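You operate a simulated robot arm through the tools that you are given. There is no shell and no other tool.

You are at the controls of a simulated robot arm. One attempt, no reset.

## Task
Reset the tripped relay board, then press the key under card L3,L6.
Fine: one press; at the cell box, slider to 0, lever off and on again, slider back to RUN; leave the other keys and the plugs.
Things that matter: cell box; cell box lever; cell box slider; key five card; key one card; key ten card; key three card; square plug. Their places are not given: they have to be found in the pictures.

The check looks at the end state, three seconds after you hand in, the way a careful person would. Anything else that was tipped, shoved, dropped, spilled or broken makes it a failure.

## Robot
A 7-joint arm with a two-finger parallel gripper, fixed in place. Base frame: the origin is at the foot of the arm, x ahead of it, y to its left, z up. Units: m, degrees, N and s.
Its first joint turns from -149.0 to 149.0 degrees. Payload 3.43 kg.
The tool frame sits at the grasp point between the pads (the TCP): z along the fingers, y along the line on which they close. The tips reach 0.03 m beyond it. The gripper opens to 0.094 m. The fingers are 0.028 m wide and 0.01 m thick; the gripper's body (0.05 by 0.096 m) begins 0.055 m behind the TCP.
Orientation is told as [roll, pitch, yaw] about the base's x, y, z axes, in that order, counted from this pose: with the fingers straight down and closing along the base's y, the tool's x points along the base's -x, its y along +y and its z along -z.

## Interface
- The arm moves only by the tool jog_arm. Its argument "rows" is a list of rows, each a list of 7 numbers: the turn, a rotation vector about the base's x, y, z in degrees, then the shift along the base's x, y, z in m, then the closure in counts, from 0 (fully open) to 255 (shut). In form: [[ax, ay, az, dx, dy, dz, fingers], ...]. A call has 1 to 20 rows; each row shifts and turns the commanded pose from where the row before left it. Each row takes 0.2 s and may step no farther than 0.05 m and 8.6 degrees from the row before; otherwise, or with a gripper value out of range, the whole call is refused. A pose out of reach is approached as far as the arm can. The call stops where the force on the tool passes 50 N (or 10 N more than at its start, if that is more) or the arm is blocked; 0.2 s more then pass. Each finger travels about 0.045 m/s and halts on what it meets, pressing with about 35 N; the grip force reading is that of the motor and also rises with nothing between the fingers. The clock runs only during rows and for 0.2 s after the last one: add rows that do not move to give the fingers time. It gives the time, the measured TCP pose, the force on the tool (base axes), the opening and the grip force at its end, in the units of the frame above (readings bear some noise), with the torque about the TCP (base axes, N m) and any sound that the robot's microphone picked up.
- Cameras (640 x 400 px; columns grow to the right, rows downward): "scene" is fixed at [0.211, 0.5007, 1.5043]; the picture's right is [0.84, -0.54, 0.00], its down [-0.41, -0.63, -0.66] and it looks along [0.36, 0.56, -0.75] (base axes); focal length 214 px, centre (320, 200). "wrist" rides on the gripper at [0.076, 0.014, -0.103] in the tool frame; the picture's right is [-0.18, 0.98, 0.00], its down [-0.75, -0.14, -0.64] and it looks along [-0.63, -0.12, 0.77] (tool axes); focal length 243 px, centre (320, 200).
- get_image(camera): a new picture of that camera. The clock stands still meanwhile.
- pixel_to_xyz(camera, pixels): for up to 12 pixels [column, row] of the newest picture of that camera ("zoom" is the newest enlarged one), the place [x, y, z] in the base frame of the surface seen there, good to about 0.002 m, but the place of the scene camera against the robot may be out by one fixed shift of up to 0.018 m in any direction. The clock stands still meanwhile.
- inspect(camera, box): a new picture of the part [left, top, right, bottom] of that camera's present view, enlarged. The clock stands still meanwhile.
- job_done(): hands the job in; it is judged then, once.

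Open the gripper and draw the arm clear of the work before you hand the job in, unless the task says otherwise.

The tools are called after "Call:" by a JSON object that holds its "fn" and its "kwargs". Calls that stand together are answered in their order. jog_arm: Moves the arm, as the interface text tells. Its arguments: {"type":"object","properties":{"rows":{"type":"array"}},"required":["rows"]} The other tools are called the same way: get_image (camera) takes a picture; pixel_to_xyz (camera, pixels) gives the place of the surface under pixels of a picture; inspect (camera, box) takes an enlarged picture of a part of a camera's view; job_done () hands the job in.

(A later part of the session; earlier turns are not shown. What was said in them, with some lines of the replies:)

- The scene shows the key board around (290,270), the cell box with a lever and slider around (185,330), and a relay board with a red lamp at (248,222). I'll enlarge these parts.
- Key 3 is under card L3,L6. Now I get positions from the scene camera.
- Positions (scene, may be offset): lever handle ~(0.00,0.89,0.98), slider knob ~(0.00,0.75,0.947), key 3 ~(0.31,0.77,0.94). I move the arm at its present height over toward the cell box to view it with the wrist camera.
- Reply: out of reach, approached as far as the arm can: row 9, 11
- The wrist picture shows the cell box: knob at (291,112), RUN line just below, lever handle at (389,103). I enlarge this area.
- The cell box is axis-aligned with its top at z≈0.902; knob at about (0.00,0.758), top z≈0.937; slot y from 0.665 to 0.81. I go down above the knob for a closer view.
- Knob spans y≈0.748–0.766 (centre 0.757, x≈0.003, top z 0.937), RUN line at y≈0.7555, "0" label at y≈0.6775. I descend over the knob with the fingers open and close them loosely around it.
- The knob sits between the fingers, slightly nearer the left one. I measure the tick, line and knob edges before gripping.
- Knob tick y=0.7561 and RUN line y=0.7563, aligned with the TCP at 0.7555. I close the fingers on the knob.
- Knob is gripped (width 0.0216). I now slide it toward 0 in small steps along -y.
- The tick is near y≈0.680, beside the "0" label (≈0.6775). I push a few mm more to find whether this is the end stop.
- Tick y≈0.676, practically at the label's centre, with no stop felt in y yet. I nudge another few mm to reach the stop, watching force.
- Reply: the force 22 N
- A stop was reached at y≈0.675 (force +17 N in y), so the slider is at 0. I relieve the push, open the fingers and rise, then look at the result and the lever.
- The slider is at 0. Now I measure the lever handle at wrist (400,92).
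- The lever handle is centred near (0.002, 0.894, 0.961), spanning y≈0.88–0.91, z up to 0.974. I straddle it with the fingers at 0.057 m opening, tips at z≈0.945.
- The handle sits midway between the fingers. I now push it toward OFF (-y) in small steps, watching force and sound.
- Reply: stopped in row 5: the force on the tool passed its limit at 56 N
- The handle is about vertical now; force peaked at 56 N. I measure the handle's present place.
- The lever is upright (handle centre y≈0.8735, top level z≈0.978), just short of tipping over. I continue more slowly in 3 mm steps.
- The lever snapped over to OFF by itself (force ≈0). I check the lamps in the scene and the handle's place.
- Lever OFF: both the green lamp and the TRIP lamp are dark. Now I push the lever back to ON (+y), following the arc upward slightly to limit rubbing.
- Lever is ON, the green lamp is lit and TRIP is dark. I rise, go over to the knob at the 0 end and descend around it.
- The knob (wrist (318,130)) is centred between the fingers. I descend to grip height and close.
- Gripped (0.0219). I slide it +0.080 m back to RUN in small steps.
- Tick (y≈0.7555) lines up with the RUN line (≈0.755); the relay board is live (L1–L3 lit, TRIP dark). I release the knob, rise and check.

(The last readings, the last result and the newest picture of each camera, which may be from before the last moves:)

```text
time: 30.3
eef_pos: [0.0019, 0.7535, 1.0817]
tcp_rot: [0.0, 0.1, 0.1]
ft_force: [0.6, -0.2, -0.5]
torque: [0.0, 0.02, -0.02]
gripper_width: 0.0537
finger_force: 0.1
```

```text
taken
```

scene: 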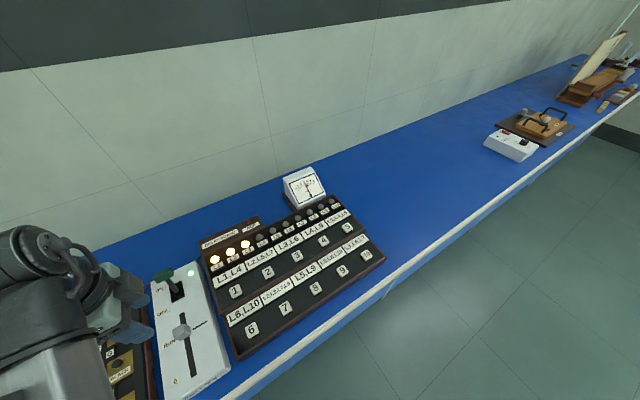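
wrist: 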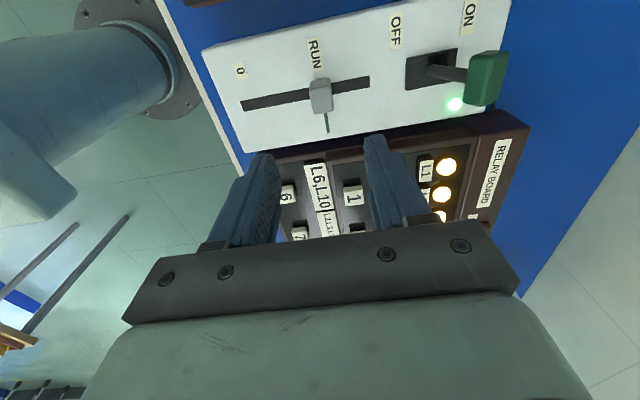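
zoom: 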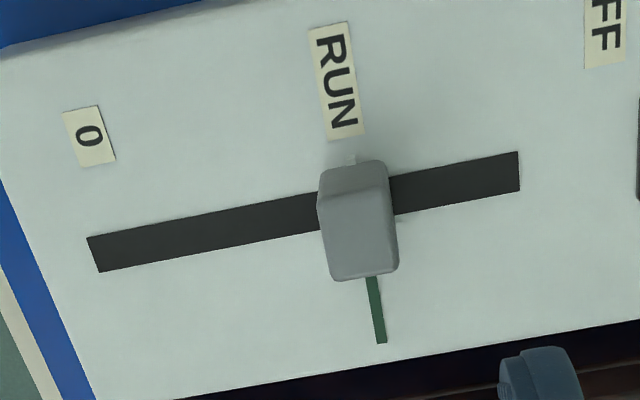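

Slider is at RUN with the line under it, lever ON. I now shut the fingers and move over to key 3.

Call:
{"fn": "jog_arm", "kwargs": {"rows": [[0, 0, 0, 0.03, 0.003, 0, 180], [0, 0, 0, 0.045, 0.003, 0, 255], [0, 0, 0, 0.045, 0.003, 0, 255], [0, 0, 0, 0.045, 0.003, 0, 255], [0, 0, 0, 0.045, 0.003, 0, 255], [0, 0, 0, 0.045, 0.003, 0, 255], [0, 0, 0, 0.035, 0.002, 0, 255], [0, 0, 0, 0.01, 0, 0, 255], [0, 0, 0, 0, 0, 0, 255], [0, 0, 0, 0, 0, 0, 255]]}}

Call:
{"fn": "get_image", "kwargs": {"camera": "wrist"}}

Call:
{"fn": "inspect", "kwargs": {"camera": "wrist", "box": [220, 20, 420, 150]}}

```text
time: 32.5
eef_pos: [0.3042, 0.7753, 1.081]
tcp_rot: [0.0, 0.1, 0.1]
ft_force: [0.9, -1.1, -0.2]
torque: [-0.01, 0.02, -0.01]
gripper_width: 0.0
finger_force: 32.5
```

```text
taken
```

wrist: 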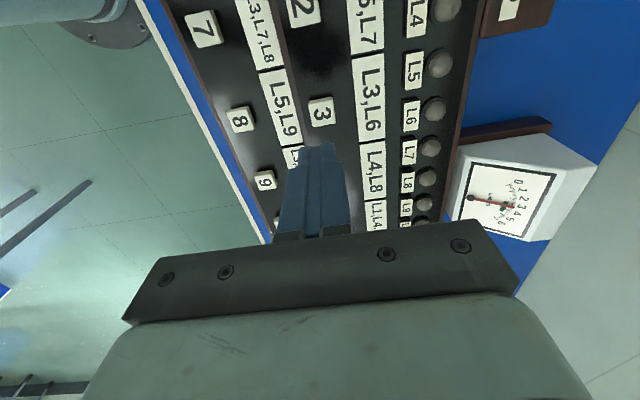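

```text
3.08 times, centred on (320, 85) of wrist
```

zoom: 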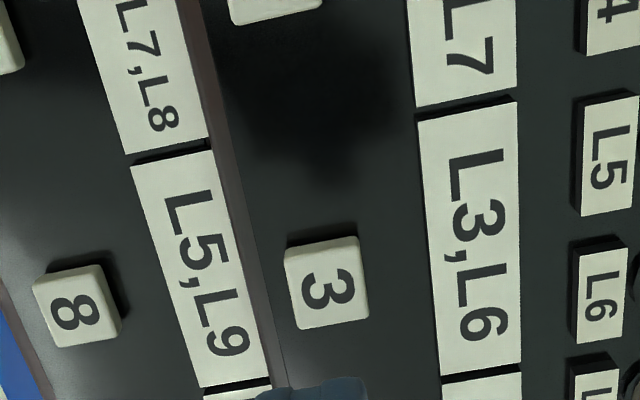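

Key 3 is at wrist (321,110), just under card L3,L6. I measure its top face.

Call:
{"fn": "pixel_to_xyz", "kwargs": {"camera": "zoom", "pixels": [[327, 285], [300, 265], [352, 255], [303, 315], [355, 308], [330, 245], [260, 290], [400, 290], [330, 360], [470, 240]]}}

Call:
{"fn": "inspect", "kwargs": {"camera": "scene", "box": [190, 170, 390, 340]}}

```text
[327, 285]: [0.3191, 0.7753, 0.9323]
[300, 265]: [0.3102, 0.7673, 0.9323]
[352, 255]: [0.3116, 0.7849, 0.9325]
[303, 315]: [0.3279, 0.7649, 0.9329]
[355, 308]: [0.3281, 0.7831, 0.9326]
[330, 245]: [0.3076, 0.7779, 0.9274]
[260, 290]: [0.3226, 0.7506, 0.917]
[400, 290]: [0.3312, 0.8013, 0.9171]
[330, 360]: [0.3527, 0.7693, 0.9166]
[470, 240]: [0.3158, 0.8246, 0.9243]
```

```text
2.35 times, centred on (290, 255) of scene
```

zoom: 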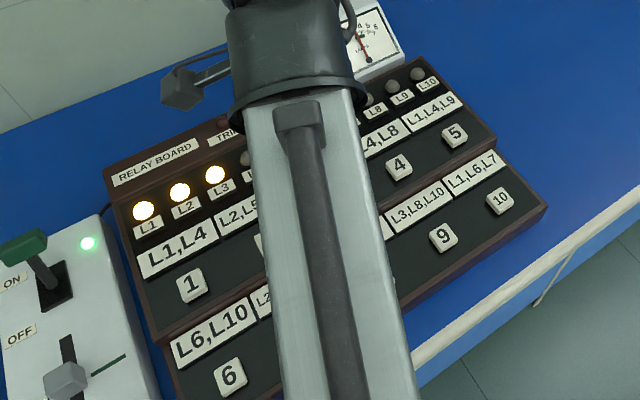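

Key 3's top face is centred at (0.319, 0.775, 0.9325). I move over it and descend until the tips are about 1.5 cm above.

Call:
{"fn": "jog_arm", "kwargs": {"rows": [[0, 0, 0, 0.0148, -0.0003, -0.01, 255], [0, 0, 0, 0, 0, -0.03, 255], [0, 0, 0, 0, 0, -0.03, 255], [0, 0, 0, 0, 0, -0.02, 255], [0, 0, 0, 0, 0, -0.012, 255], [0, 0, 0, 0, 0, 0, 255], [0, 0, 0, 0, 0, 0, 255]]}}

Call:
{"fn": "get_image", "kwargs": {"camera": "wrist"}}

Call:
{"fn": "inspect", "kwargs": {"camera": "wrist", "box": [220, 80, 420, 220]}}

```text
time: 34.1
eef_pos: [0.3184, 0.7738, 0.9782]
tcp_rot: [0.0, 0.1, 0.0]
ft_force: [0.6, 0.6, -0.4]
torque: [0.01, 0.0, -0.02]
gripper_width: 0.0
finger_force: 33.1
```

```text
taken
```

wrist: 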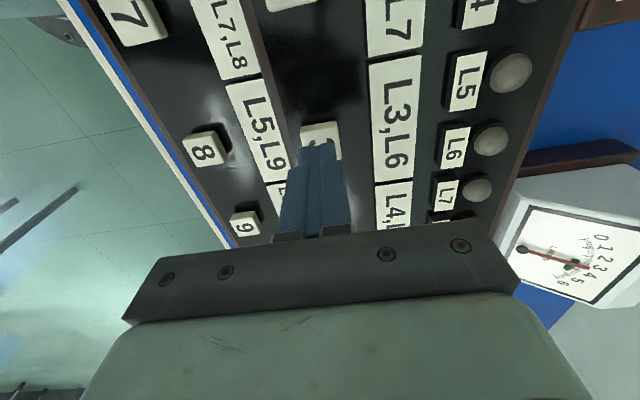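

```text
2.86 times, centred on (320, 150) of wrist
```

zoom: 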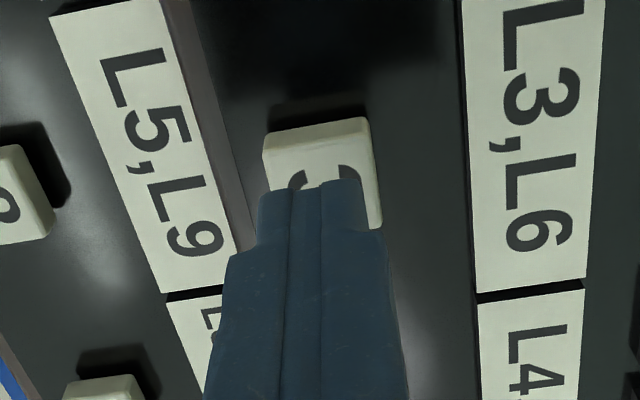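

The tips are above key 3. I lower gently to contact and press a little at a time, reading force and sound.

Call:
{"fn": "jog_arm", "kwargs": {"rows": [[0, 0, 0, 0, 0.0008, -0.006, 255], [0, 0, 0, 0, 0, -0.006, 255], [0, 0, 0, 0, 0, -0.003, 255], [0, 0, 0, 0, 0, -0.002, 255], [0, 0, 0, 0, 0, -0.001, 255]]}}

```text
time: 35.3
eef_pos: [0.3184, 0.775, 0.9622]
tcp_rot: [0.0, 0.1, 0.0]
ft_force: [0.2, 0.1, -0.4]
torque: [0.03, -0.02, -0.02]
gripper_width: 0.0
finger_force: 33.1
```

No contact force yet with the tips at z≈0.932. I continue down in 1.5 mm steps.

Call:
{"fn": "jog_arm", "kwargs": {"rows": [[0, 0, 0, 0, 0, -0.0015, 255], [0, 0, 0, 0, 0, -0.0015, 255]]}}

Call:
{"fn": "inspect", "kwargs": {"camera": "scene", "box": [190, 170, 390, 340]}}

```text
time: 35.9
eef_pos: [0.3179, 0.775, 0.9589]
tcp_rot: [0.0, 0.1, 0.0]
ft_force: [-1.4, -0.4, 1.4]
torque: [0.05, 0.02, -0.02]
gripper_width: 0.0
finger_force: 33.0
```

```text
2.35 times, centred on (290, 255) of scene
```

zoom: 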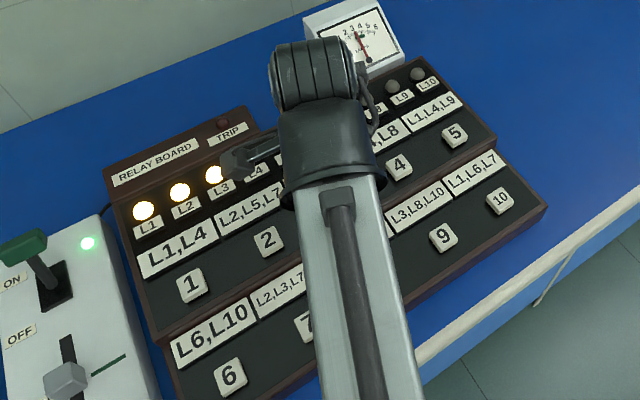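

Force is beginning (1.4 N); L3 is still lit. I press further.

Call:
{"fn": "jog_arm", "kwargs": {"rows": [[0, 0, 0, 0, 0, -0.0015, 255], [0, 0, 0, 0, 0, -0.0015, 255]]}}

Call:
{"fn": "get_image", "kwargs": {"camera": "wrist"}}

```text
time: 36.5
eef_pos: [0.317, 0.7747, 0.9551]
tcp_rot: [0.0, 0.1, 0.0]
ft_force: [-1.6, -0.3, 3.6]
torque: [0.0, 0.0, -0.04]
gripper_width: 0.0001
finger_force: 33.0
heard: click
```

```text
taken
```

wrist: 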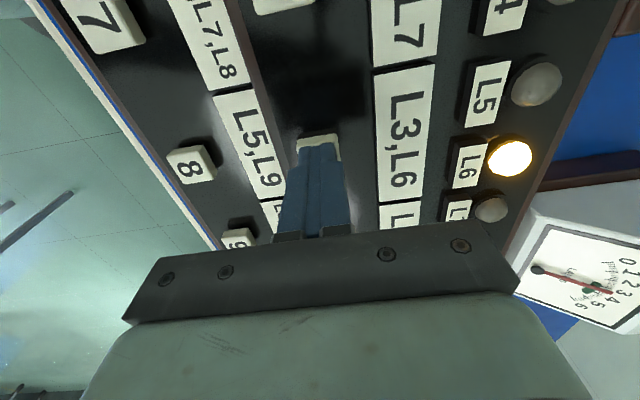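

A click was heard and lamp L6 is lit at (510,157): the press registered. I rise straight up, open the fingers and back away.

Call:
{"fn": "jog_arm", "kwargs": {"rows": [[0, 0, 0, 0, 0, 0.01, 255], [0, 0, 0, 0, 0, 0.03, 255], [0, 0, 0, 0, 0, 0.04, 255], [0, 0, 0, 0, 0, 0.04, 200], [0, 0, 0, 0, 0, 0.04, 100], [0, 0, 0, 0, 0, 0.04, 0], [0, 0, 0, 0, 0, 0.03, 0], [0, 0, 0, 0, 0, 0, 0], [0, 0, 0, 0, 0, 0, 0], [0, 0, 0, 0, 0, 0, 0], [0, 0, 0, 0, 0, 0, 0]]}}

Call:
{"fn": "get_image", "kwargs": {"camera": "wrist"}}

Call:
{"fn": "get_image", "kwargs": {"camera": "scene"}}

```text
time: 38.9
eef_pos: [0.3156, 0.7766, 1.1817]
tcp_rot: [0.0, 0.1, 0.1]
ft_force: [-1.0, 0.3, -0.5]
torque: [0.01, -0.01, -0.03]
gripper_width: 0.0941
finger_force: 0.0
```

```text
taken
```

wrist: 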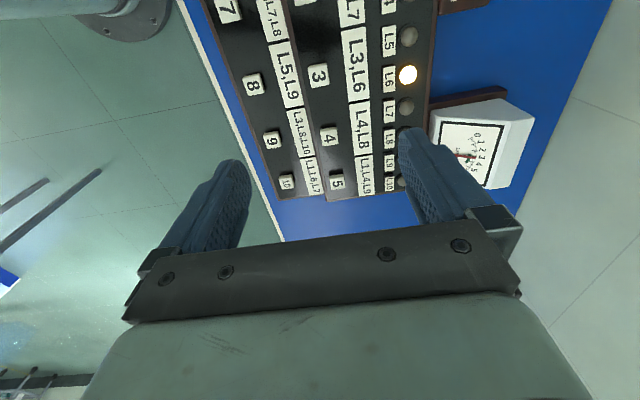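

```text
taken
```

scene: 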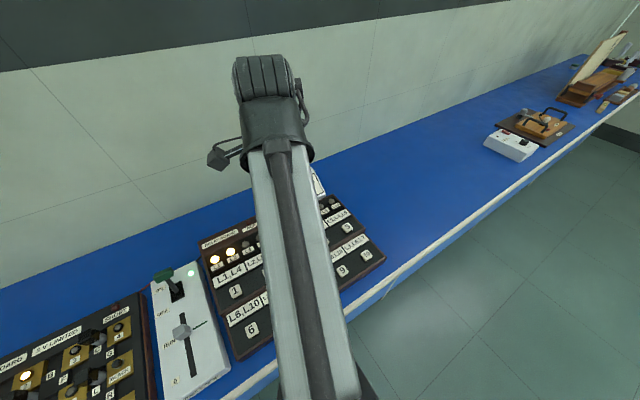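

L6 is on and L3 off; L1, L2 remain lit. I draw the arm back to its starting side for an unobstructed last check.

Call:
{"fn": "jog_arm", "kwargs": {"rows": [[0, 0, 0, 0.04, 0.01, 0.004, 0], [0, 0, 0, 0.045, 0.01, 0.004, 0], [0, 0, 0, 0.045, 0.01, 0.004, 0], [0, 0, 0, 0.04, 0.01, 0.004, 0], [0, 0, 0, 0.03, 0.01, 0.004, 0], [0, 0, 0, 0, 0, 0, 0], [0, 0, 0, 0, 0, 0, 0]]}}

Call:
{"fn": "get_image", "kwargs": {"camera": "scene"}}

Call:
{"fn": "inspect", "kwargs": {"camera": "scene", "box": [190, 170, 380, 350]}}

Call:
{"fn": "inspect", "kwargs": {"camera": "scene", "box": [130, 250, 260, 400]}}

Call:
{"fn": "inspect", "kwargs": {"camera": "scene", "box": [0, 280, 160, 400]}}

```text
time: 40.5
eef_pos: [0.5159, 0.8256, 1.2057]
tcp_rot: [-0.1, 0.1, 0.1]
ft_force: [0.9, 0.8, 0.3]
torque: [0.0, 0.01, 0.03]
gripper_width: 0.0941
finger_force: 0.2
```

```text
taken
```

scene: 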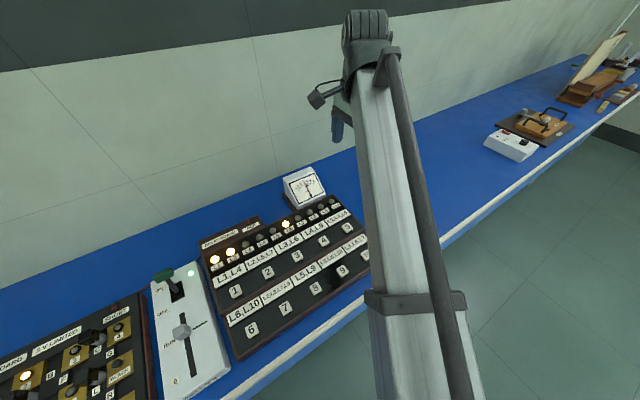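

```text
2.22 times, centred on (285, 260) of scene
```

zoom: 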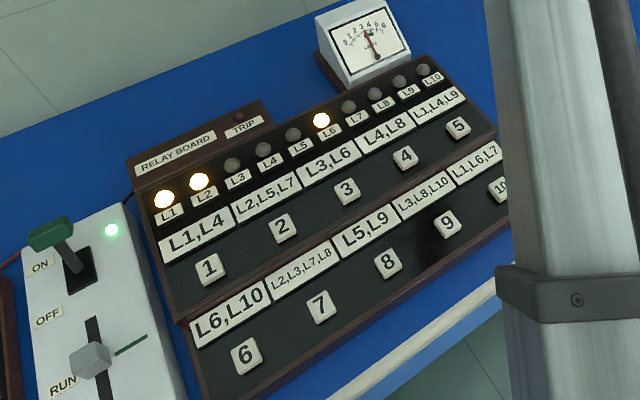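

```text
2.67 times, centred on (195, 325) of scene
```

zoom: 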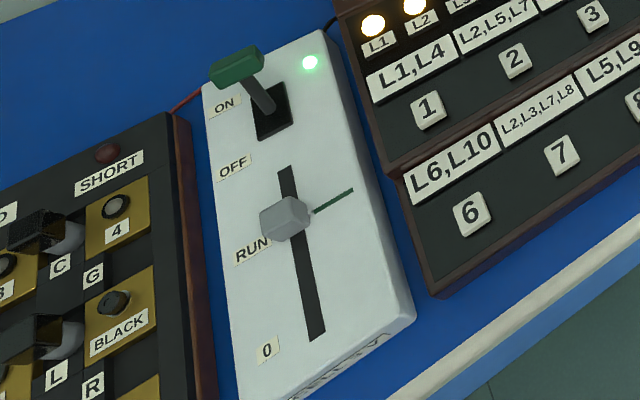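

```text
3.33 times, centred on (80, 340) of scene
```

zoom: 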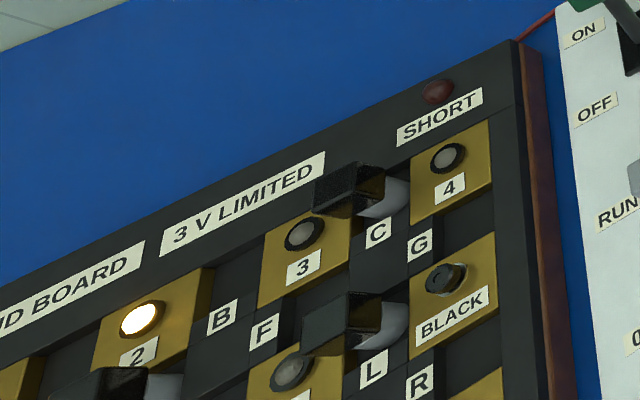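

The final pictures show TRIP dark, L1, L2 and L6 lit, the lever ON and the slider on the RUN line. The plugs look the same as at the start, and the arm is clear with the gripper open, so I hand in.

Call:
{"fn": "job_done", "kwargs": {}}

```text
The job is handed in.
```

The relay board is reset and key 3, the one under card L3,L6, has been pressed once. The job is handed in; I don't have the judge's result.

- **Reset:** I moved the slider to its stop at 0, put the lever off and on again, and returned the slider to the RUN line. The TRIP lamp went dark when the lever went off and stayed dark.
- **Key press:** A click was heard on the press. Before it L1, L2 and L3 were lit; afterwards L1, L2 and L6 were.
- **Lever force:** The first push towards OFF peaked at 56 N and stopped partway. A slower push then carried it over, and the last pictures show nothing out of place.
- **Left alone:** I did not touch the other keys or the plugs, and the plugs I checked look the same as at the start. The arm is back on its starting side with the gripper open.
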